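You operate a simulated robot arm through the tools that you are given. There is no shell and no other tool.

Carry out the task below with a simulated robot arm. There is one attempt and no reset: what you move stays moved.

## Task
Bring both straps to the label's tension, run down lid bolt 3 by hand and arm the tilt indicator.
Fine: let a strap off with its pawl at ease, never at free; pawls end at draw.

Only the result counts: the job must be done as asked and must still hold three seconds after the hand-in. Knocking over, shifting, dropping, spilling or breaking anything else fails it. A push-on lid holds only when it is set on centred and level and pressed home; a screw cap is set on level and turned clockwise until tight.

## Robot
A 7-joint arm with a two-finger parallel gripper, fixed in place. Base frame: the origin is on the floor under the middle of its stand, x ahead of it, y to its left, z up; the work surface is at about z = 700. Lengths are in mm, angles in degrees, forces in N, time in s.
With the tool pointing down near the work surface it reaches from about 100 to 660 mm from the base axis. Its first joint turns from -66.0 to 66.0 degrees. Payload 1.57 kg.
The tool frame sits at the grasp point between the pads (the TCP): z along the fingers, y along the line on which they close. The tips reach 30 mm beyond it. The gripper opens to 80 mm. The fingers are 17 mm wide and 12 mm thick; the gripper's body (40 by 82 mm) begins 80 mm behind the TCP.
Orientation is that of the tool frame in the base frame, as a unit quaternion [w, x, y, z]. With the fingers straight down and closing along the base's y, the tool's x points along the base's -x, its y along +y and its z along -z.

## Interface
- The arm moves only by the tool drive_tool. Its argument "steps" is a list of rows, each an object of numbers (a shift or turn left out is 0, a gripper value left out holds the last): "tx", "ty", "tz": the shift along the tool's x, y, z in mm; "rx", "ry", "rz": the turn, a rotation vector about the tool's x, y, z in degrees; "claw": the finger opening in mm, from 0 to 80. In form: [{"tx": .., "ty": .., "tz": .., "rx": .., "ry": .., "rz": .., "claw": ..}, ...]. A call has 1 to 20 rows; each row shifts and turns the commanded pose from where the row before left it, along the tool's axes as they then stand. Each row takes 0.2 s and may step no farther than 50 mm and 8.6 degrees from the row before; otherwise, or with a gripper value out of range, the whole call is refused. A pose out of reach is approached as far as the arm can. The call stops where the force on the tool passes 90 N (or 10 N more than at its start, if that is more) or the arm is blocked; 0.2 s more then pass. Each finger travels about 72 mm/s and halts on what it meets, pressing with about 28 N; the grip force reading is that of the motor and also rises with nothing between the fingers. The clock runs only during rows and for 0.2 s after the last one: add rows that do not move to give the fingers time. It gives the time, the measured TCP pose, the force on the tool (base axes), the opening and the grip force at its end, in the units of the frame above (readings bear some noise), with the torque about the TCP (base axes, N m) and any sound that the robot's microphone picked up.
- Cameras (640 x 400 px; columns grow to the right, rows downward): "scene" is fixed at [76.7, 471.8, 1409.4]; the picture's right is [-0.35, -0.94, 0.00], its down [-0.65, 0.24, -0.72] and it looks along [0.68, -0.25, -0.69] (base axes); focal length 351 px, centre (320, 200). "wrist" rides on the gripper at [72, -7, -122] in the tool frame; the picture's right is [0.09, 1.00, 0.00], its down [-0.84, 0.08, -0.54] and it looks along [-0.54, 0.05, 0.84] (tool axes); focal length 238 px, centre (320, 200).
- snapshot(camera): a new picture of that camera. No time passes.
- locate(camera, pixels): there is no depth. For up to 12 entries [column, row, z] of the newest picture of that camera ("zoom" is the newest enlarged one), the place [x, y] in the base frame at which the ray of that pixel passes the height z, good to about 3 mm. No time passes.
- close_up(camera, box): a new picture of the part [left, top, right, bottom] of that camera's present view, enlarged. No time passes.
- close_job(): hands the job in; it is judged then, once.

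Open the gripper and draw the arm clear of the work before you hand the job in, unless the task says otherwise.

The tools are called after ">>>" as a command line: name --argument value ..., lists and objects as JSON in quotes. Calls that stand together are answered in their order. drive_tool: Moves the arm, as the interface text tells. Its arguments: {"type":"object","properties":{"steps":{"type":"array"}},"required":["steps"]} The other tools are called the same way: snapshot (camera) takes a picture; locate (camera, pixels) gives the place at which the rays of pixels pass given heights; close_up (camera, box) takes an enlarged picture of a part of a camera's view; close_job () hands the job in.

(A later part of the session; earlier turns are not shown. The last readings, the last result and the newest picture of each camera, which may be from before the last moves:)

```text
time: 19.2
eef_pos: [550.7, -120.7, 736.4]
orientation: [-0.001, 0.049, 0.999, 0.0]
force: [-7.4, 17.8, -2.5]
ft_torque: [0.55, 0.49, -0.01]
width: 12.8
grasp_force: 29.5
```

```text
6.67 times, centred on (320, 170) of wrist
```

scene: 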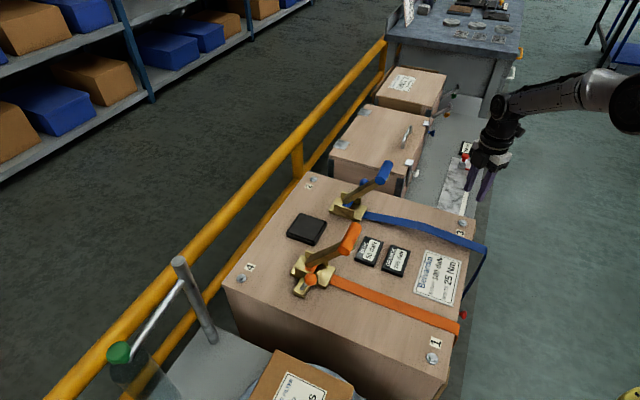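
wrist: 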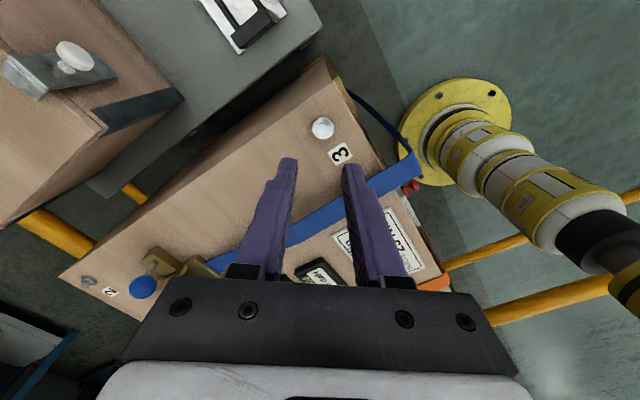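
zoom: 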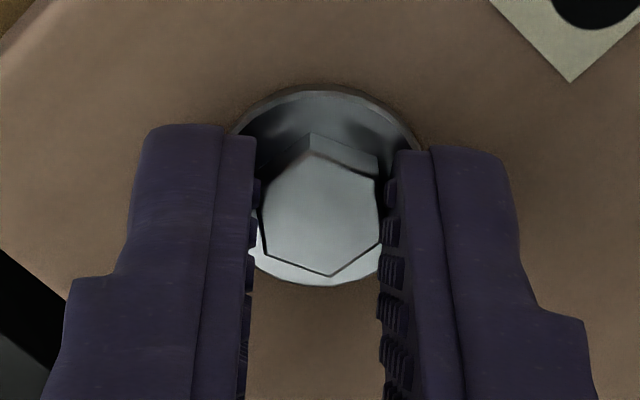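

Still turning together; side force of ~18 N in +y tells me the commanded centre has drifted, so I correct it (ty +3, tx +1) and continue.

>>> drive_tool --steps '[{"ty": 1.5, "tx": 0.8}, {"ty": 1.5, "tx": 0.8}, {"rz": 8.5, "tz": 0.1}, {"rz": 8.5, "tz": 0.1}, {"rz": 8.5, "tz": 0.1}, {"rz": 8.5, "tz": 0.1}, {}]'

>>> close_up --camera "wrist" --box '[280, 140, 360, 200]'

```text
time: 20.8
eef_pos: [551.6, -119.8, 735.1]
orientation: [0.002, 0.339, 0.941, -0.001]
force: [0.2, -20.8, -1.3]
ft_torque: [-0.71, -0.13, -0.03]
width: 12.8
grasp_force: 30.1
```

```text
6.67 times, centred on (320, 170) of wrist
```

zoom: 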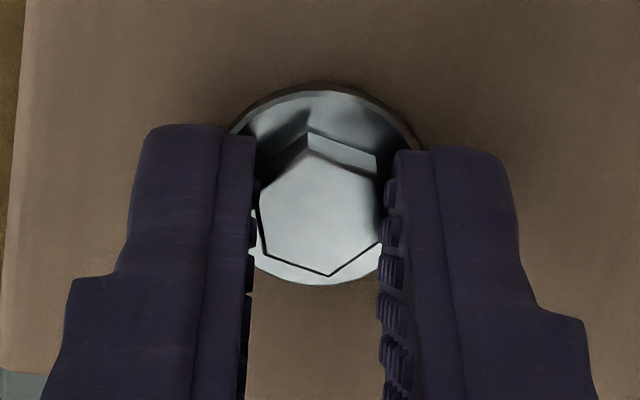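

Side force flipped to -21 N in y, so I take back ~1.7 mm of base y and keep turning.

>>> drive_tool --steps '[{"tx": -1.1, "ty": -1.3}, {"rz": 8.5, "tz": 0.1}, {"rz": 8.5, "tz": 0.1}, {"rz": 8.5, "tz": 0.1}, {"rz": 8.5, "tz": 0.1}, {}]'

>>> close_up --camera "wrist" --box '[280, 140, 360, 200]'

```text
time: 22.2
eef_pos: [551.5, -120.6, 735.9]
orientation: [0.002, 0.599, 0.801, 0.0]
force: [-0.9, -15.4, 5.9]
ft_torque: [-0.62, -0.05, -0.04]
width: 12.7
grasp_force: 29.6
```

```text
6.67 times, centred on (320, 170) of wrist
```

zoom: 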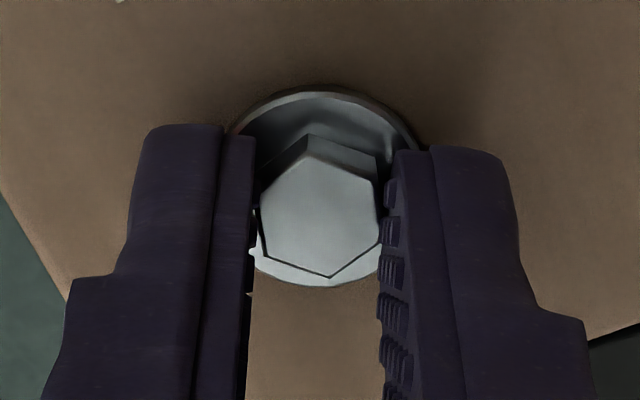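

Tool is at 16°, still turning the bolt. I trim the y offset again and turn another 60°.

>>> drive_tool --steps '[{"tx": -1.15, "ty": -0.34}, {"rz": 8.5}, {"rz": 8.5}, {"rz": 8.5}, {"rz": 8.5}, {"rz": 8.5}, {"rz": 8.5}, {"rz": 8.5}, {}]'

>>> close_up --camera "wrist" --box '[280, 140, 360, 200]'

>>> close_up --camera "scene" --box '[445, 200, 485, 235]'

```text
time: 24.2
eef_pos: [550.4, -119.9, 734.7]
orientation: [0.0, 0.918, 0.397, 0.002]
force: [14.5, 8.3, 4.1]
ft_torque: [0.25, -0.48, -0.02]
width: 12.5
grasp_force: 29.5
```

```text
6.67 times, centred on (320, 170) of wrist
```

zoom: 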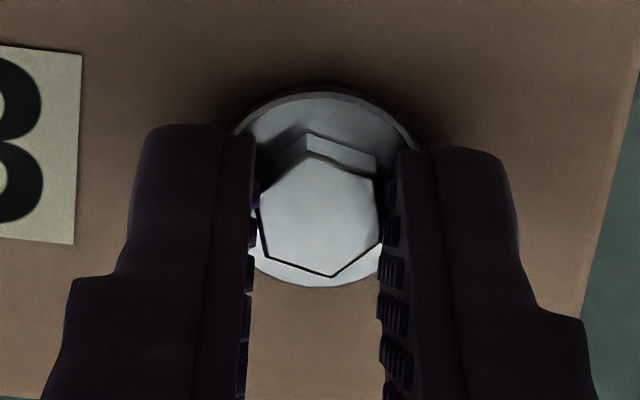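

```text
11.43 times, centred on (465, 218) of scene
```

zoom: 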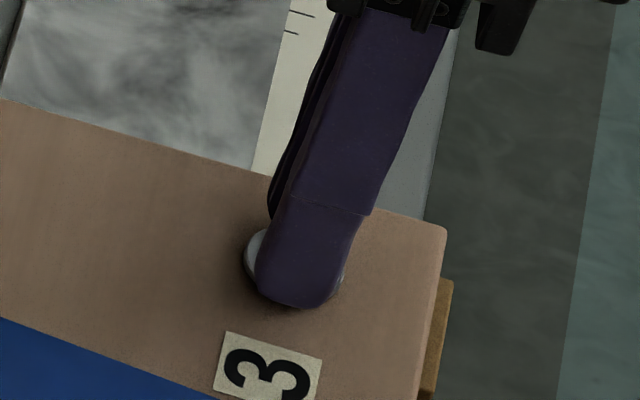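

Rotated about 230° so far with almost no resisting torque. I trim and go on another 60°.

>>> drive_tool --steps '[{"tx": 1.3, "ty": 0.4}, {"rz": 8.5}, {"rz": 8.5}, {"rz": 8.5}, {"rz": 8.5}, {"rz": 8.5}, {"rz": 8.5}, {"rz": 8.5}, {}]'

>>> close_up --camera "wrist" --box '[280, 140, 360, 200]'

```text
time: 26.2
eef_pos: [552.3, -121.4, 733.4]
orientation: [-0.005, 0.999, -0.045, -0.005]
force: [-9.9, 27.5, 19.5]
ft_torque: [0.84, 0.81, 0.0]
width: 12.4
grasp_force: 29.5
out of reach, approached as far as the arm can: row 8
```

```text
6.67 times, centred on (320, 170) of wrist
```

zoom: 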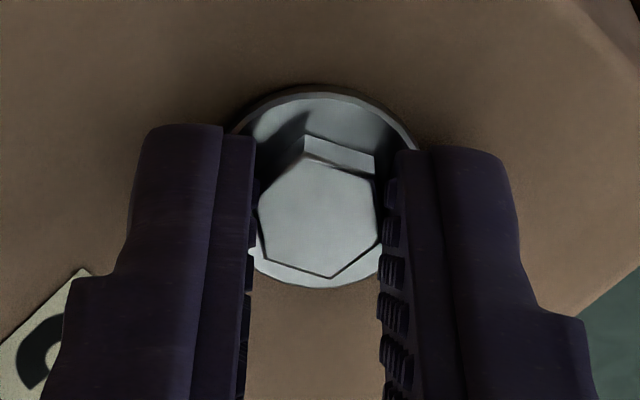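

The wrist reached its turning limit (tool y at about -95°, ~280° turned). I release, lift 10 mm and turn back.

>>> drive_tool --steps '[{"claw": 24}, {"claw": 24}, {"tz": -10}, {"rz": -8.5}, {"rz": -8.5}, {"rz": -8.5}, {"rz": -8.5}, {"rz": -8.5}, {"rz": -8.5}, {"rz": -8.5}, {"rz": -8.5}, {"rz": -8.5}, {"rz": -8.5}, {"rz": -8.5}, {"rz": -8.5}, {"rz": -8.5}, {"rz": -8.5}, {"rz": -8.5}, {"rz": -8.5}, {"rz": -8.5}]'

>>> drive_tool --steps '[{"rz": -8.5}, {"rz": -8.5}, {"rz": -8.5}, {"rz": -8.5}, {"rz": -8.5}, {"rz": -8.5}, {"rz": -8.5}, {"rz": -8.5}, {"rz": -8.5}, {"rz": -8.5}, {"rz": -8.5}, {"rz": -8.5}, {"rz": -8.5}, {"rz": -8.5}, {"rz": -8.5}, {"rz": -8.5}, {"rz": -8.5}, {"rz": -8.5}, {}]'

>>> close_up --camera "wrist" --box '[280, 130, 360, 190]'

>>> close_up --camera "scene" --box '[445, 200, 485, 235]'

```text
time: 30.4
eef_pos: [555.6, -124.8, 744.3]
orientation: [0.0, 0.346, 0.938, 0.003]
force: [-0.2, -0.2, -0.6]
ft_torque: [0.0, 0.01, 0.03]
width: 23.9
grasp_force: 0.0
```

```text
time: 34.4
eef_pos: [555.6, -125.3, 745.5]
orientation: [-0.002, 0.832, -0.555, 0.0]
force: [-0.3, 1.3, -0.5]
ft_torque: [0.0, 0.01, -0.01]
width: 23.8
grasp_force: 0.1
```

```text
6.67 times, centred on (320, 160) of wrist
```

zoom: 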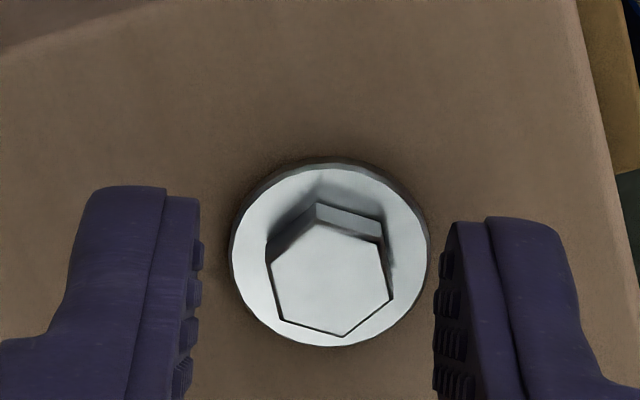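

```text
11.43 times, centred on (465, 218) of scene
```

zoom: 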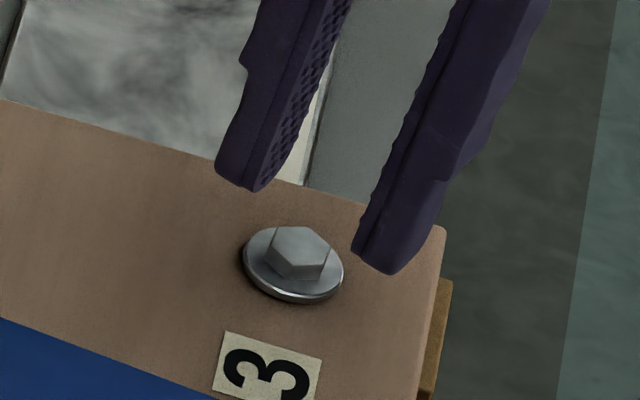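

After turning back, tool y is at 203°, the bolt about 5.8 mm toward tool -x and hex turned ~9° from the pads. I correct position and angle, then lower again.

>>> drive_tool --steps '[{"tx": -5.8, "ty": 1.5}, {"rz": -8.5, "claw": 20}, {"tz": 4}, {"tz": 3}, {}]'

>>> close_up --camera "wrist" --box '[280, 130, 360, 190]'

```text
time: 35.6
eef_pos: [552.3, -120.1, 738.1]
orientation: [-0.003, 0.87, -0.493, -0.001]
force: [-0.2, -0.3, -0.7]
ft_torque: [-0.02, -0.01, -0.03]
width: 19.9
grasp_force: 0.0
```

```text
6.67 times, centred on (320, 160) of wrist
```

zoom: 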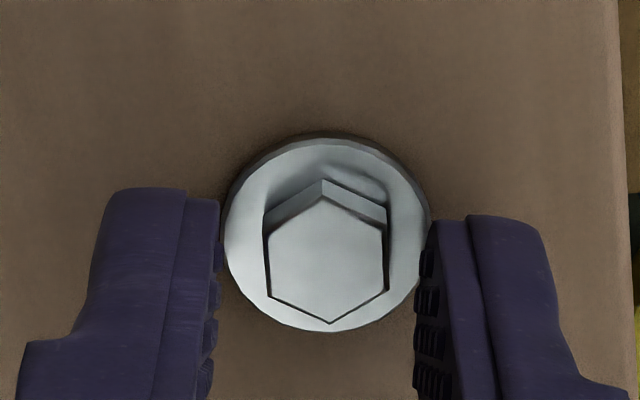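

Aligned again. I lower to feel the flange.

>>> drive_tool --steps '[{"tz": 1.5}, {"tz": 1.5}, {}]'

>>> drive_tool --steps '[{"tz": 1}, {}]'

>>> drive_tool --steps '[{"tz": 0.7}, {}]'

```text
time: 36.4
eef_pos: [552.2, -120.2, 734.4]
orientation: [-0.003, 0.87, -0.493, -0.002]
force: [0.5, 0.9, -0.7]
ft_torque: [0.03, 0.03, 0.01]
width: 20.1
grasp_force: 0.0
```

```text
time: 37.0
eef_pos: [552.9, -120.9, 734.7]
orientation: [-0.002, 0.87, -0.493, 0.0]
force: [0.3, 0.3, -0.1]
ft_torque: [0.01, 0.01, 0.01]
width: 20.1
grasp_force: 0.0
```

```text
time: 37.6
eef_pos: [551.9, -121.2, 733.1]
orientation: [-0.003, 0.87, -0.494, 0.0]
force: [0.7, 0.8, 1.8]
ft_torque: [0.0, -0.03, -0.01]
width: 19.3
grasp_force: 0.0
```

Contact at tips ≈ 703 (about 1.5–2 mm lower than before). I lift 0.5 mm, grip and turn clockwise again, watching torque.

>>> drive_tool --steps '[{"tz": -0.6}, {"claw": 8}, {"claw": 8}, {}, {"rz": 8.5}, {"rz": 8.5}, {"rz": 8.5}, {"rz": 8.5}, {}]'

>>> close_up --camera "wrist" --box '[280, 140, 360, 200]'

```text
time: 39.6
eef_pos: [552.1, -120.8, 733.6]
orientation: [0.002, -0.687, 0.726, 0.001]
force: [1.4, 1.1, 0.8]
ft_torque: [-0.28, 0.05, 0.0]
width: 12.5
grasp_force: 29.5
```

```text
6.67 times, centred on (320, 170) of wrist
```

zoom: 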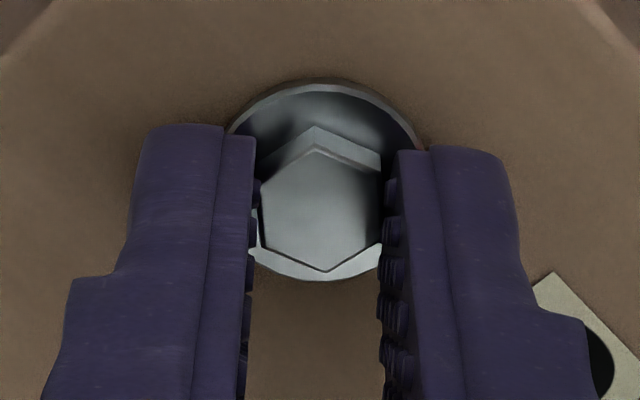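

The bolt turns along. I continue clockwise in larger batches, following down slightly.

>>> drive_tool --steps '[{"rz": 8.5, "tz": 0.05}, {"rz": 8.5, "tz": 0.05}, {"rz": 8.5, "tz": 0.05}, {"rz": 8.5, "tz": 0.05}, {"rz": 8.5, "tz": 0.05}, {"rz": 8.5, "tz": 0.05}, {"rz": 8.5, "tz": 0.05}, {}]'

>>> close_up --camera "wrist" --box '[280, 140, 360, 200]'

```text
time: 41.4
eef_pos: [551.1, -120.4, 734.2]
orientation: [0.003, -0.236, 0.972, 0.001]
force: [12.0, -2.0, -2.6]
ft_torque: [0.01, -0.51, 0.0]
width: 12.7
grasp_force: 29.7
```

```text
6.67 times, centred on (320, 170) of wrist
```

zoom: 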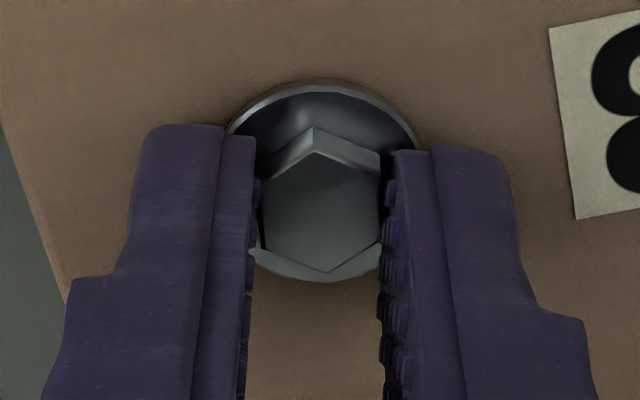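

Continuing with a small centre trim (+1 mm in x).

>>> drive_tool --steps '[{"tx": -0.9, "ty": -0.45}, {"rz": 8.5, "tz": 0.05}, {"rz": 8.5, "tz": 0.05}, {"rz": 8.5, "tz": 0.05}, {"rz": 8.5, "tz": 0.05}, {"rz": 8.5, "tz": 0.05}, {"rz": 8.5, "tz": 0.05}, {"rz": 8.5, "tz": 0.05}, {}]'

>>> close_up --camera "wrist" --box '[280, 140, 360, 200]'

```text
time: 43.4
eef_pos: [552.1, -120.8, 733.2]
orientation: [0.0, 0.277, 0.961, 0.002]
force: [-13.6, -6.7, 19.4]
ft_torque: [-0.1, 0.63, -0.01]
width: 12.8
grasp_force: 30.2
```

```text
6.67 times, centred on (320, 170) of wrist
```

zoom: 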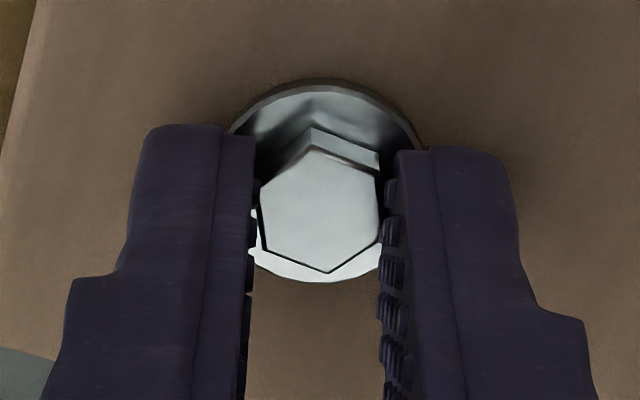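

Continuing with trim (-1.1,-0.6) and 0.8 mm relief in z.

>>> drive_tool --steps '[{"tx": 0.6, "ty": -1.1, "tz": -0.8}, {"rz": 8.5}, {"rz": 8.5}, {"rz": 8.5}, {"rz": 8.5}, {"rz": 8.5}, {"rz": 8.5}, {"rz": 8.5}, {}]'

>>> close_up --camera "wrist" --box '[280, 140, 360, 200]'

```text
time: 45.4
eef_pos: [550.4, -120.2, 732.8]
orientation: [-0.001, 0.718, 0.696, 0.002]
force: [4.7, -1.7, -4.1]
ft_torque: [-0.15, -0.15, -0.04]
width: 12.9
grasp_force: 30.0
```

```text
6.67 times, centred on (320, 170) of wrist
```

zoom: 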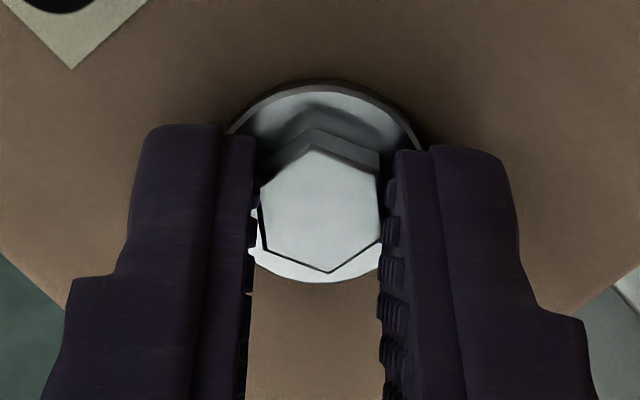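

Still turning freely (tool y ≈ -2°). I continue toward the limit.

>>> drive_tool --steps '[{"rz": 8.5, "tz": 0.05}, {"rz": 8.5, "tz": 0.05}, {"rz": 8.5, "tz": 0.05}, {"rz": 8.5, "tz": 0.05}, {"rz": 8.5, "tz": 0.05}, {}]'

>>> drive_tool --steps '[{"rz": 8.5}, {"rz": 8.5}, {"rz": 8.5}, {"rz": 8.5}, {}]'

>>> close_up --camera "wrist" --box '[280, 140, 360, 200]'

```text
time: 46.8
eef_pos: [551.6, -120.0, 732.9]
orientation: [-0.002, 0.921, 0.389, 0.002]
force: [-1.6, 1.5, 5.4]
ft_torque: [-0.07, 0.24, 0.0]
width: 12.6
grasp_force: 29.4
```

```text
time: 48.0
eef_pos: [551.8, -120.5, 733.4]
orientation: [-0.003, 0.995, 0.103, 0.001]
force: [-1.3, 7.2, 9.6]
ft_torque: [0.16, 0.14, -0.06]
width: 12.5
grasp_force: 29.6
```

```text
6.67 times, centred on (320, 170) of wrist
```

zoom: 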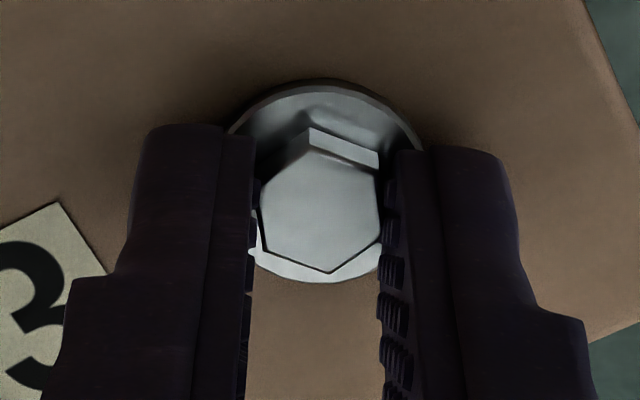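

Turned ~570° in total. I release, lift, and turn back ~306° for a third pass.

>>> drive_tool --steps '[{"claw": 24}, {"claw": 24}, {"tz": -10}, {"rz": -8.5}, {"rz": -8.5}, {"rz": -8.5}, {"rz": -8.5}, {"rz": -8.5}, {"rz": -8.5}, {"rz": -8.5}, {"rz": -8.5}, {"rz": -8.5}, {"rz": -8.5}, {"rz": -8.5}, {"rz": -8.5}, {"rz": -8.5}, {"rz": -8.5}, {"rz": -8.5}, {"rz": -8.5}, {"rz": -8.5}]'

>>> drive_tool --steps '[{"rz": -8.5}, {"rz": -8.5}, {"rz": -8.5}, {"rz": -8.5}, {"rz": -8.5}, {"rz": -8.5}, {"rz": -8.5}, {"rz": -8.5}, {"rz": -8.5}, {"rz": -8.5}, {"rz": -8.5}, {"rz": -8.5}, {"rz": -8.5}, {"rz": -8.5}, {"rz": -8.5}, {"rz": -8.5}, {"rz": -8.5}, {"rz": -8.5}, {"rz": -8.5}, {}]'

>>> close_up --camera "wrist" --box '[280, 130, 360, 190]'

>>> close_up --camera "scene" --box '[445, 200, 485, 235]'

```text
time: 52.2
eef_pos: [550.5, -120.7, 742.7]
orientation: [0.0, 0.203, 0.979, 0.003]
force: [0.8, 0.6, 0.2]
ft_torque: [0.04, 0.01, 0.03]
width: 24.0
grasp_force: 0.1
```

```text
time: 56.4
eef_pos: [550.4, -120.4, 742.9]
orientation: [-0.003, 0.934, -0.358, 0.0]
force: [-0.1, -0.9, -0.3]
ft_torque: [-0.02, -0.01, 0.0]
width: 23.9
grasp_force: 0.0
```

```text
6.67 times, centred on (320, 160) of wrist
```

zoom: 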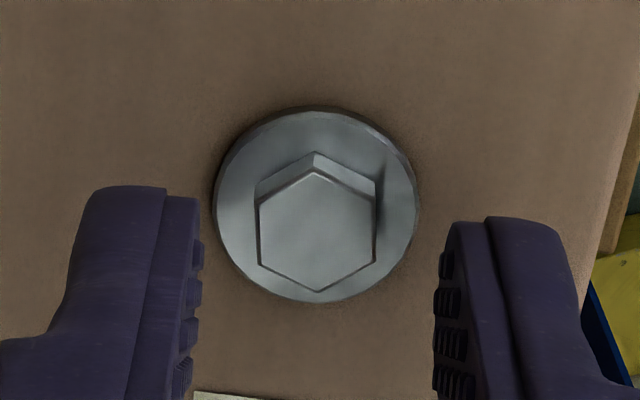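

```text
11.43 times, centred on (465, 218) of scene
```

zoom: 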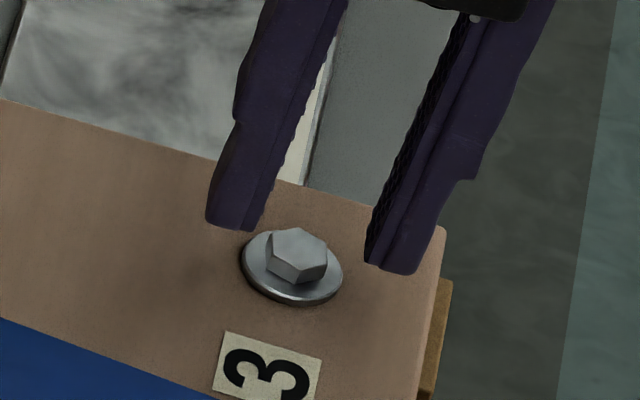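

Hex aligned and centred. I lower to feel the flange again.

>>> drive_tool --steps '[{"claw": 20, "tz": 3}, {"tz": 3}, {"tz": 1.5}, {}]'

>>> drive_tool --steps '[{"tz": 1.5}, {}]'

>>> drive_tool --steps '[{"tz": 1}, {}]'

```text
time: 57.4
eef_pos: [549.8, -120.2, 735.0]
orientation: [-0.003, 0.933, -0.359, 0.0]
force: [-0.2, -0.6, -0.1]
ft_torque: [0.02, -0.02, -0.02]
width: 20.0
grasp_force: 0.1
```

```text
time: 58.0
eef_pos: [551.1, -119.9, 735.2]
orientation: [-0.002, 0.933, -0.359, 0.0]
force: [0.6, 0.7, 0.8]
ft_torque: [-0.03, -0.05, -0.01]
width: 19.8
grasp_force: 0.0
```

```text
time: 58.6
eef_pos: [551.7, -120.0, 732.7]
orientation: [-0.003, 0.933, -0.36, 0.0]
force: [0.2, 0.0, -0.2]
ft_torque: [0.04, -0.01, 0.01]
width: 20.1
grasp_force: 0.0
```

Still free at tips ≈ 702.7. I lower a little more.

>>> drive_tool --steps '[{"tz": 0.8}, {}]'

>>> drive_tool --steps '[{"tz": 0.7}, {}]'

```text
time: 59.2
eef_pos: [551.7, -120.5, 733.9]
orientation: [-0.003, 0.933, -0.359, 0.0]
force: [-2.3, 1.2, 5.0]
ft_torque: [0.03, 0.06, -0.02]
width: 20.3
grasp_force: 0.0
```

```text
time: 59.8
eef_pos: [551.8, -121.1, 733.4]
orientation: [-0.003, 0.933, -0.359, 0.0]
force: [-3.7, 3.0, 12.8]
ft_torque: [0.06, 0.15, -0.01]
width: 19.8
grasp_force: 0.1
```

Contact; I lift 1 mm, grip and turn clockwise for the third pass.

>>> drive_tool --steps '[{"tz": -1.2}, {"claw": 8}, {"claw": 8}, {}, {"rz": 8.5}, {"rz": 8.5}, {"rz": 8.5}, {"rz": 8.5}, {"rz": 8.5}, {"rz": 8.5}, {}]'

>>> close_up --camera "wrist" --box '[280, 140, 360, 200]'

```text
time: 62.2
eef_pos: [551.4, -121.1, 733.3]
orientation: [0.001, -0.687, 0.727, 0.001]
force: [3.3, -2.2, 6.9]
ft_torque: [-0.21, -0.02, 0.0]
width: 12.8
grasp_force: 29.6
```

```text
6.67 times, centred on (320, 170) of wrist
```

zoom: 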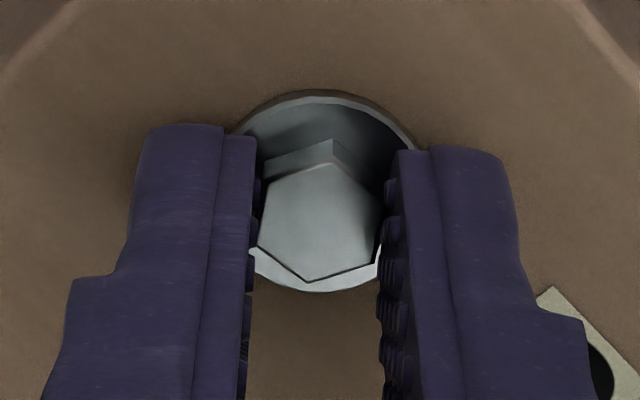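

The hex now sits skewed the other way in the fingers, as if it had stopped and the fingers slipped a face. I turn one small step at a time to feel the torque.

>>> drive_tool --steps '[{"rz": 8.5}]'

>>> close_up --camera "wrist" --box '[280, 140, 360, 200]'

>>> close_up --camera "scene" --box '[445, 200, 485, 235]'

```text
time: 62.6
eef_pos: [551.4, -120.2, 733.1]
orientation: [0.004, -0.631, 0.775, 0.0]
force: [5.5, -1.9, 4.1]
ft_torque: [-0.26, -0.08, 0.08]
width: 12.4
grasp_force: 30.1
```

```text
6.67 times, centred on (320, 170) of wrist
```

zoom: 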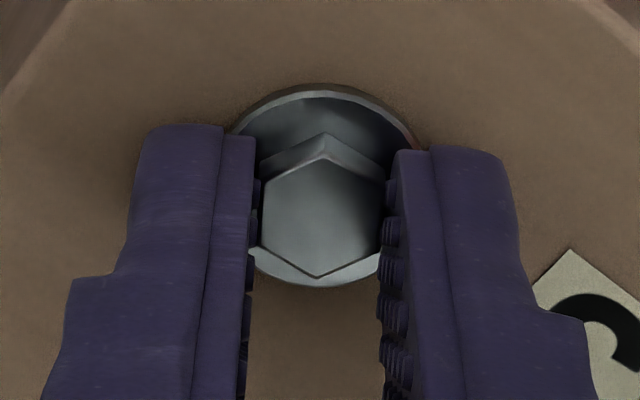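

```text
11.43 times, centred on (465, 218) of scene
```

zoom: 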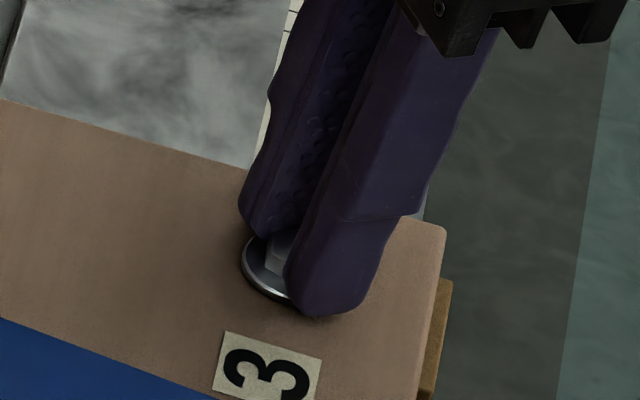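

The hex stayed still while the fingers turned 8.5°, and is now flush again. Next small steps will load it; I watch the torque z.

>>> drive_tool --steps '[{"rz": 6}]'

>>> drive_tool --steps '[{"rz": 5}]'

>>> close_up --camera "wrist" --box '[280, 140, 360, 200]'

>>> drive_tool --steps '[{"rz": 5}]'

>>> close_up --camera "wrist" --box '[280, 140, 360, 200]'

```text
time: 63.0
eef_pos: [552.7, -120.8, 732.5]
orientation: [0.002, -0.589, 0.808, 0.001]
force: [8.3, -2.0, 1.2]
ft_torque: [-0.07, -0.22, 0.02]
width: 12.5
grasp_force: 29.4
```

```text
time: 63.4
eef_pos: [552.2, -120.0, 732.5]
orientation: [0.002, -0.555, 0.832, 0.002]
force: [11.3, -0.4, -3.6]
ft_torque: [-0.05, -0.34, 0.08]
width: 12.6
grasp_force: 29.5
```

```text
6.67 times, centred on (320, 170) of wrist
```

zoom: 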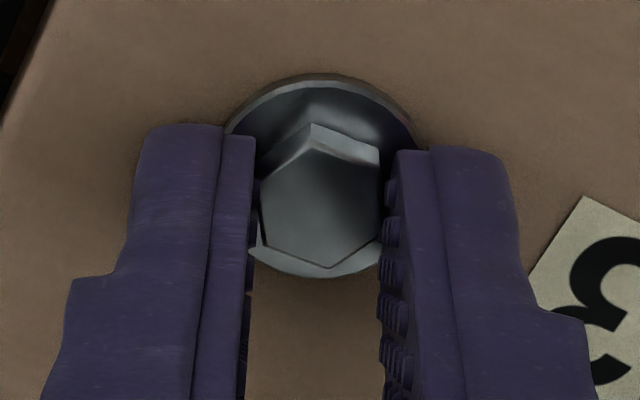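

```text
time: 63.8
eef_pos: [551.8, -119.8, 733.7]
orientation: [0.003, -0.518, 0.856, 0.001]
force: [11.5, 1.4, -3.4]
ft_torque: [-0.07, -0.29, 0.08]
width: 12.5
grasp_force: 29.4
```

```text
6.67 times, centred on (320, 170) of wrist
```

zoom: 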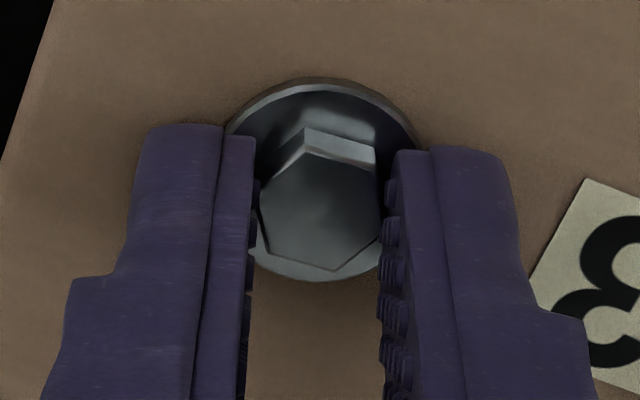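

Torque about z has risen to 0.08 N·m. I continue in steps to see whether the bolt is really seated (fingers climbing the corner) or still creeping.

>>> drive_tool --steps '[{"rz": 6}]'

>>> close_up --camera "wrist" --box '[280, 140, 360, 200]'

>>> drive_tool --steps '[{"rz": 6}]'

>>> close_up --camera "wrist" --box '[280, 140, 360, 200]'

>>> drive_tool --steps '[{"rz": 6}]'

>>> close_up --camera "wrist" --box '[280, 140, 360, 200]'

```text
time: 64.2
eef_pos: [551.1, -120.2, 733.2]
orientation: [0.002, -0.472, 0.881, 0.002]
force: [10.8, 1.7, -2.0]
ft_torque: [-0.01, -0.3, 0.06]
width: 12.7
grasp_force: 29.8
```

```text
6.67 times, centred on (320, 170) of wrist
```

zoom: 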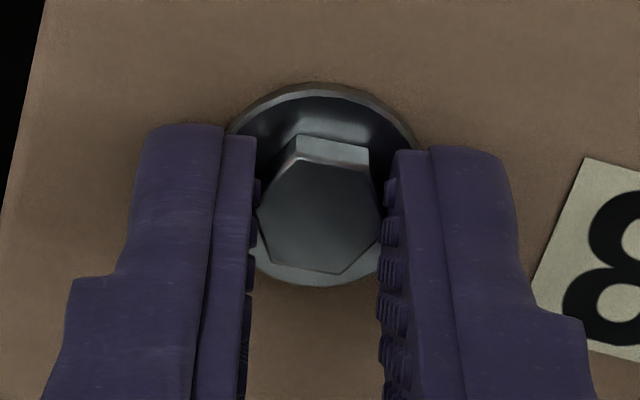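

```text
time: 64.6
eef_pos: [551.7, -121.7, 734.2]
orientation: [0.001, -0.425, 0.905, 0.003]
force: [4.5, 1.6, 3.8]
ft_torque: [0.02, -0.22, 0.04]
width: 12.6
grasp_force: 29.8
```

```text
6.67 times, centred on (320, 170) of wrist
```

zoom: 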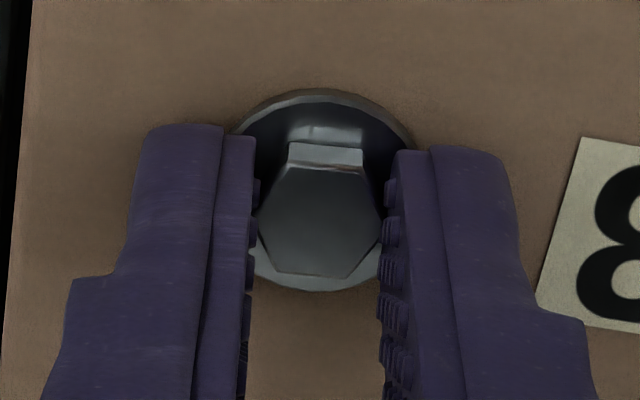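

```text
time: 65.0
eef_pos: [550.9, -121.0, 733.0]
orientation: [0.0, -0.377, 0.926, 0.003]
force: [-1.9, -0.3, 9.8]
ft_torque: [-0.07, 0.09, 0.02]
width: 12.9
grasp_force: 29.6
```

```text
6.67 times, centred on (320, 170) of wrist
```

zoom: 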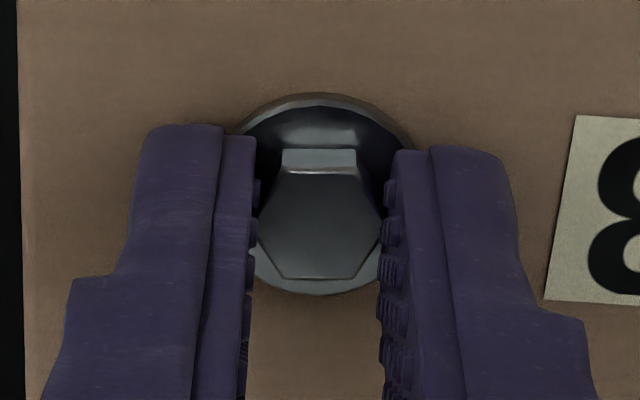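

The fingers slip round the hex with ~0.06–0.08 N·m resisting, so the bolt appears seated. I release and rise to inspect it against its first picture.

>>> drive_tool --steps '[{"claw": 24}, {"claw": 24}, {"tz": -20}, {"tz": -40}, {}]'

>>> close_up --camera "scene" --box '[450, 210, 478, 234]'

>>> close_up --camera "wrist" --box '[280, 120, 360, 180]'

```text
time: 66.2
eef_pos: [551.0, -123.6, 792.2]
orientation: [0.0, -0.378, 0.926, 0.002]
force: [0.5, -0.2, 0.5]
ft_torque: [0.02, 0.04, 0.01]
width: 23.9
grasp_force: 0.1
```

```text
16.00 times, centred on (464, 222) of scene
```

zoom: 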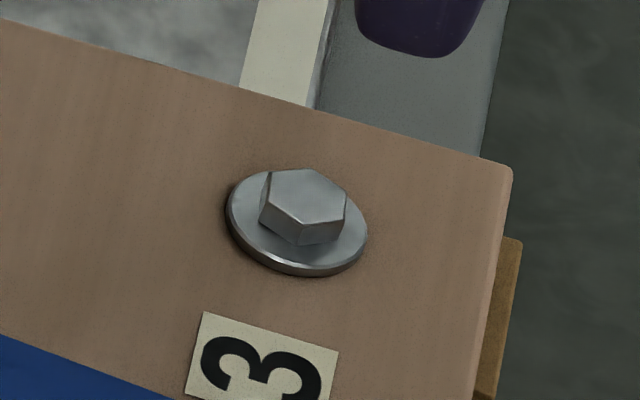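

```text
6.67 times, centred on (320, 150) of wrist
```

zoom: 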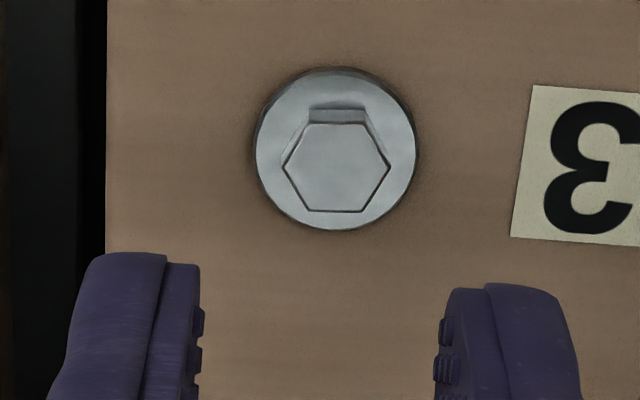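

The flange edge sits ~7 px lower at 16× zoom (≈1.9 mm down), consistent with ~1.5 turns. To be sure it is home I regrip with flats flush (turn back 30°) and try once more.

>>> drive_tool --steps '[{"tx": -2, "ty": 1.5, "tz": 20}, {"rz": -7.5, "tz": 10}, {"rz": -7.5, "tz": 10}, {"rz": -7.5, "tz": 5}, {"rz": -7.5, "tz": 5}, {"claw": 20}, {}]'

>>> close_up --camera "wrist" --box '[280, 130, 360, 190]'

```text
time: 67.8
eef_pos: [552.1, -118.0, 743.1]
orientation: [0.002, -0.606, 0.796, 0.001]
force: [-0.2, 0.1, -0.1]
ft_torque: [0.03, -0.02, -0.04]
width: 19.9
grasp_force: 0.0
```

```text
6.67 times, centred on (320, 160) of wrist
```

zoom: 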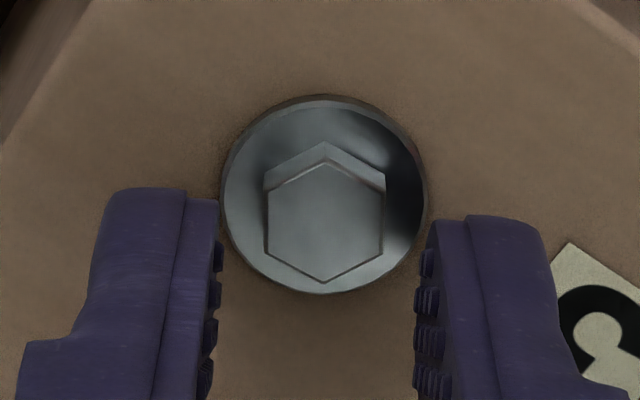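

Flush alignment; I shift 2.3 mm along tool x, lower 8.5 mm and grip, then try turning in two steps.

>>> drive_tool --steps '[{"tx": 2.3}, {"tz": 4}, {"tz": 3}, {"tz": 1.5}, {}, {"claw": 8}, {"claw": 8}, {}]'

>>> drive_tool --steps '[{"rz": 8}, {"rz": 8}]'

>>> close_up --camera "wrist" --box '[280, 140, 360, 200]'

>>> drive_tool --steps '[{"rz": 8}, {"rz": 8}]'

>>> close_up --camera "wrist" --box '[280, 140, 360, 200]'

```text
time: 69.6
eef_pos: [551.6, -120.1, 733.1]
orientation: [0.001, -0.605, 0.797, 0.002]
force: [-4.4, 2.3, 3.0]
ft_torque: [0.03, 0.12, -0.03]
width: 12.7
grasp_force: 29.3
```

```text
time: 70.2
eef_pos: [552.3, -120.9, 733.4]
orientation: [0.002, -0.487, 0.874, 0.002]
force: [0.9, -0.1, -4.7]
ft_torque: [-0.16, 0.03, 0.11]
width: 12.5
grasp_force: 30.1
```

```text
6.67 times, centred on (320, 170) of wrist
```

zoom: 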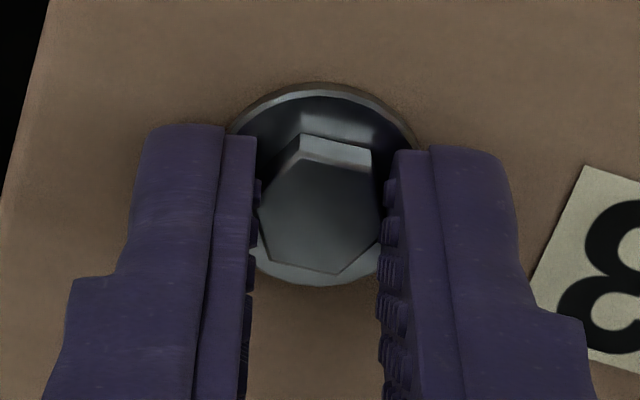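

```text
time: 70.8
eef_pos: [551.2, -121.7, 733.9]
orientation: [0.001, -0.361, 0.933, 0.002]
force: [0.7, -0.1, -3.0]
ft_torque: [-0.09, 0.01, 0.0]
width: 12.6
grasp_force: 29.4
```

```text
6.67 times, centred on (320, 170) of wrist
```

zoom: 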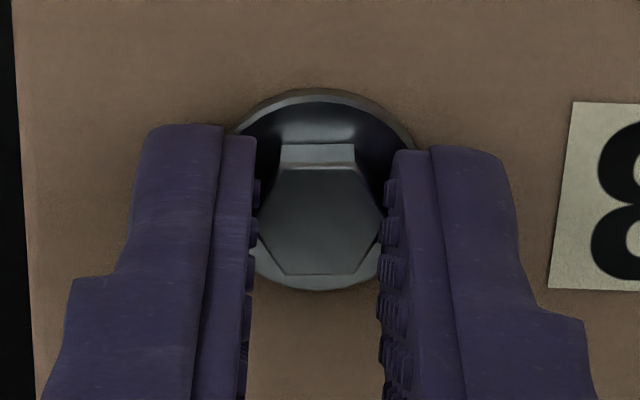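

The bolt will not turn further under the fingers, so it is seated hand-tight. I release, rise well clear and turn the tool so its closing axis lies along the crate's v direction (45°) for working the ratchet handles.

>>> drive_tool --steps '[{"claw": 30}, {"claw": 30}, {"tz": -20}, {"tz": -50}, {"tz": -50}, {"tz": -50}, {"tz": -40}, {}]'

>>> drive_tool --steps '[{"rz": 8, "claw": 50}, {"rz": 8}, {"rz": 8}, {"rz": 8}, {"rz": 8}, {"rz": 8}, {"rz": 8}, {"rz": 8}, {"rz": 8}, {"rz": 8}, {"rz": 7.3}, {}]'

>>> snapshot --camera "wrist"

>>> close_up --camera "scene" --box '[450, 210, 478, 234]'

```text
time: 72.6
eef_pos: [549.8, -124.7, 943.2]
orientation: [0.001, -0.362, 0.932, 0.002]
force: [0.3, 0.2, -0.7]
ft_torque: [-0.01, 0.0, 0.04]
width: 29.9
grasp_force: 0.0
```

```text
time: 75.2
eef_pos: [550.9, -119.8, 943.8]
orientation: [0.0, 0.383, 0.924, 0.002]
force: [0.0, 0.2, 0.7]
ft_torque: [-0.05, -0.01, 0.0]
width: 49.9
grasp_force: 0.1
```

```text
taken
```

wrist: 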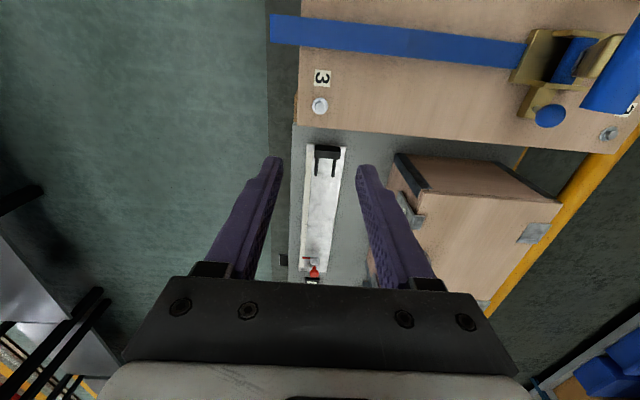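

```text
16.00 times, centred on (464, 222) of scene
```

zoom: 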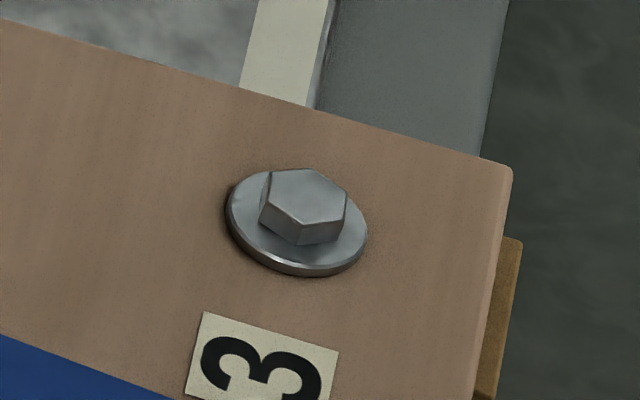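

Tool is now aligned with the crate axes (straps run horizontally in the wrist view). I move toward the blue handle, staying high, and then tilt -28° about tool x to match the handle's lean.

>>> drive_tool --steps '[{"tx": 21.4, "ty": 31.7, "tz": -14}, {"tx": 21.4, "ty": 31.7, "tz": -14}, {"tx": 21.4, "ty": 31.7, "tz": -14}, {"tx": 21.4, "ty": 31.7, "tz": -14}, {"rx": -7}, {"rx": -7}, {"rx": -7}, {"rx": -7}, {}]'

>>> snapshot --camera "wrist"

>>> snapshot --camera "scene"

```text
time: 77.2
eef_pos: [580.4, 29.1, 1000.5]
orientation: [0.092, 0.37, 0.896, 0.227]
force: [0.2, -0.4, -0.1]
ft_torque: [0.02, 0.01, -0.02]
width: 50.0
grasp_force: 0.1
```

```text
taken
```

wrist: 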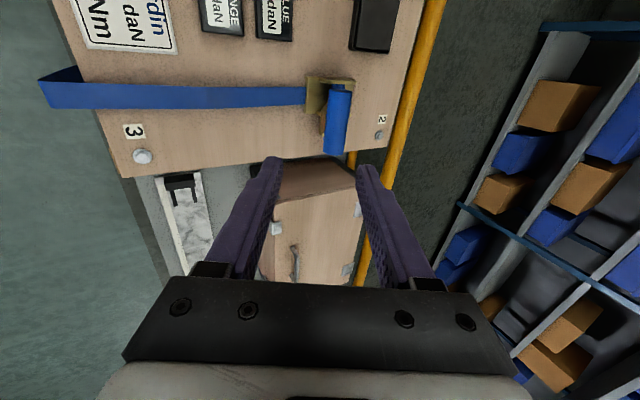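

```text
taken
```

scene: 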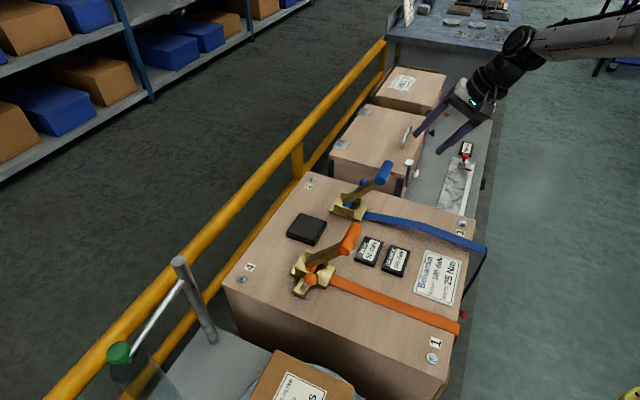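

The rod in the wrist view runs from (340,92) to (334,153), which matches my estimate (mid about (648,95,863), diameter ~28 mm). I shift 19 mm along tool y and advance 95 mm toward the rod along the tool axis.

>>> drive_tool --steps '[{"ty": 19, "tx": -1.6, "claw": 54}, {"tz": 35}, {"tz": 35}, {"tz": 25}, {}]'

>>> snapshot --camera "wrist"

>>> close_up --camera "scene" --box '[320, 110, 480, 220]'

```text
time: 78.4
eef_pos: [622.3, 71.0, 926.4]
orientation: [0.091, 0.37, 0.896, 0.226]
force: [0.3, 0.0, -0.4]
ft_torque: [0.02, 0.01, -0.02]
width: 54.3
grasp_force: 0.0
```

```text
taken
```

wrist: 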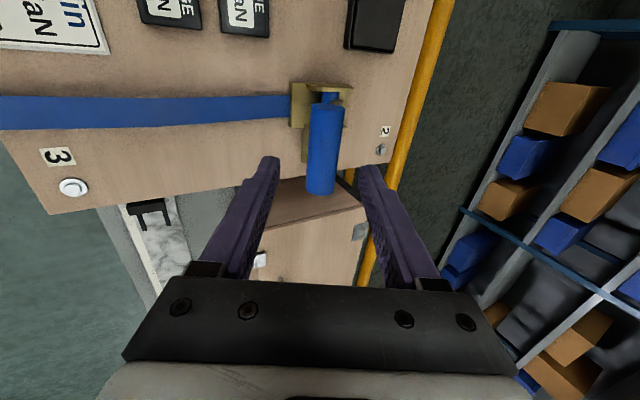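

```text
3.64 times, centred on (400, 165) of scene
```

zoom: 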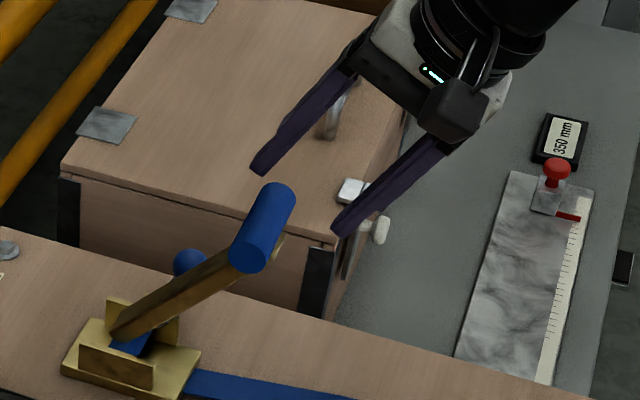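

The rod is centred between the finger tips (rod end at (322,190), tips at (270,160)/(362,165)). I advance 60 mm so the tips straddle it.

>>> drive_tool --steps '[{"tz": 25}, {"tz": 20}, {"tz": 15}, {}]'

>>> close_up --camera "wrist" --box '[220, 60, 420, 260]'

>>> close_up --camera "scene" --box '[320, 110, 480, 220]'

```text
time: 79.4
eef_pos: [646.6, 89.7, 871.5]
orientation: [0.091, 0.371, 0.896, 0.227]
force: [-0.3, 0.6, 0.5]
ft_torque: [-0.01, -0.03, 0.03]
width: 54.1
grasp_force: 0.1
```

```text
2.00 times, centred on (320, 160) of wrist
```

zoom: 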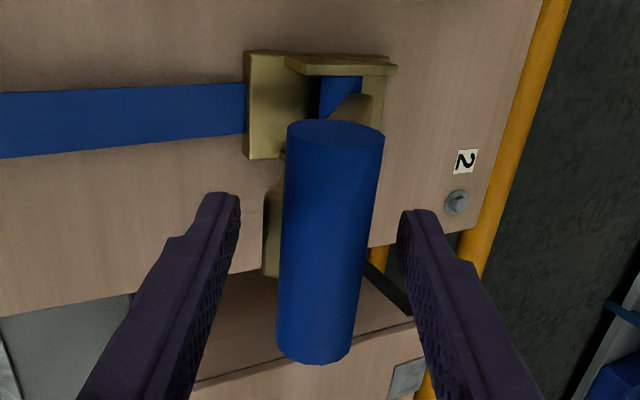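

```text
3.64 times, centred on (400, 165) of scene
```

zoom: 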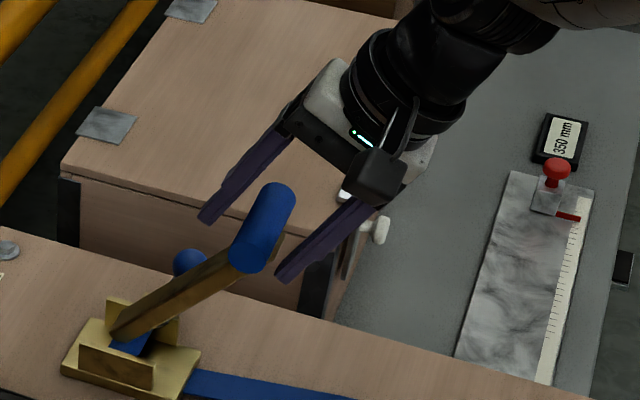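

The rod is straddled with clearance on both sides. I try the stroke toward the front in small arc steps (rx -4°, ty -12) and watch force, sound and display.

>>> drive_tool --steps '[{"rx": -4, "ty": -12.1, "tz": 0.4}, {"rx": -4, "ty": -12.1, "tz": 0.4}, {}]'

>>> close_up --camera "scene" --box '[320, 110, 480, 220]'

>>> close_up --camera "scene" --box '[350, 230, 420, 280]'

```text
time: 80.2
eef_pos: [630.0, 77.0, 859.2]
orientation: [0.119, 0.363, 0.878, 0.287]
force: [1.0, 0.7, 0.4]
ft_torque: [0.01, 0.04, 0.01]
width: 54.9
grasp_force: 0.7
```

```text
3.64 times, centred on (400, 165) of scene
```

zoom: 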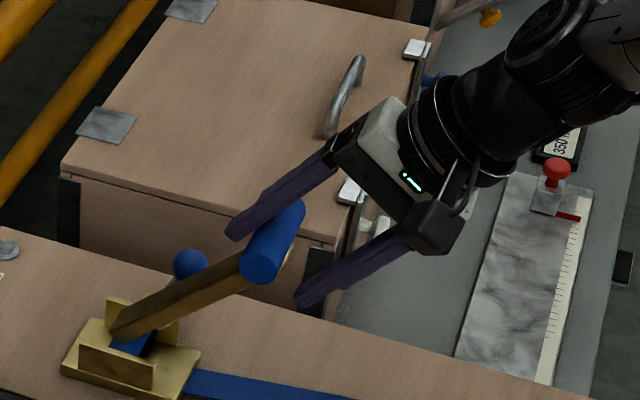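

```text
8.00 times, centred on (385, 255) of scene
```

zoom: 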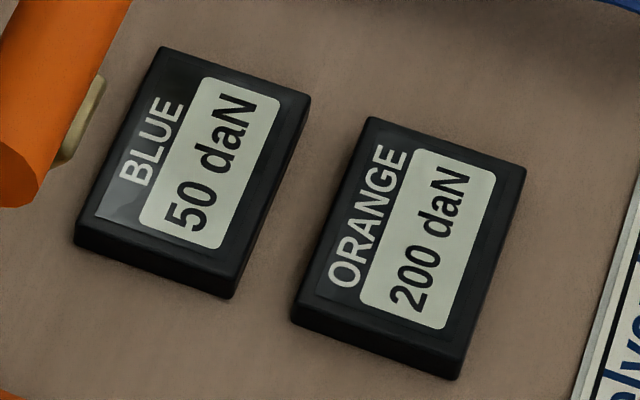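

The handle follows with little force; the display still reads 50. I continue the stroke forward.

>>> drive_tool --steps '[{"rx": -6, "ty": -18.2, "tz": 1}, {"rx": -6, "ty": -18.2, "tz": 1}, {}]'

>>> close_up --camera "scene" --box '[320, 130, 480, 280]'

```text
time: 81.0
eef_pos: [611.5, 58.3, 837.1]
orientation: [0.155, 0.348, 0.844, 0.378]
force: [1.1, 0.8, 1.5]
ft_torque: [0.0, -0.05, 0.0]
width: 55.2
grasp_force: 0.7
```

```text
2.67 times, centred on (400, 205) of scene
```

zoom: 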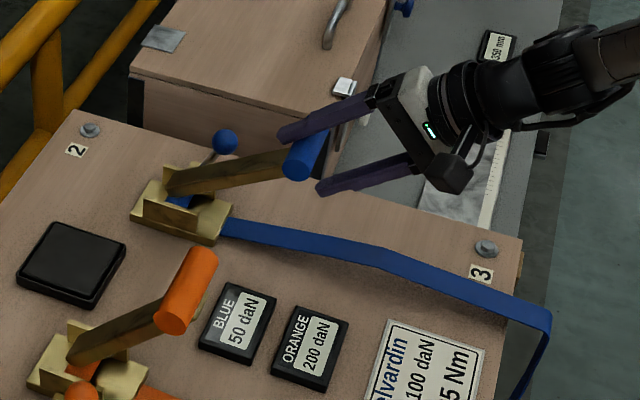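

Still free, display 50. I continue downward.

>>> drive_tool --steps '[{"rx": -6, "ty": -18.2, "tz": 1}, {"rx": -6, "ty": -18.2, "tz": 1}, {}]'

>>> close_up --camera "scene" --box '[320, 130, 480, 280]'

```text
time: 81.8
eef_pos: [596.5, 43.0, 806.5]
orientation: [0.191, 0.331, 0.798, 0.465]
force: [0.7, 0.3, 2.0]
ft_torque: [0.03, -0.07, 0.0]
width: 55.5
grasp_force: 0.5
```

```text
2.67 times, centred on (400, 205) of scene
```

zoom: 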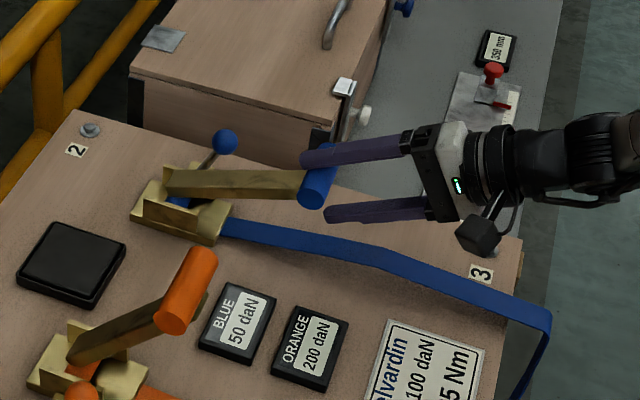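

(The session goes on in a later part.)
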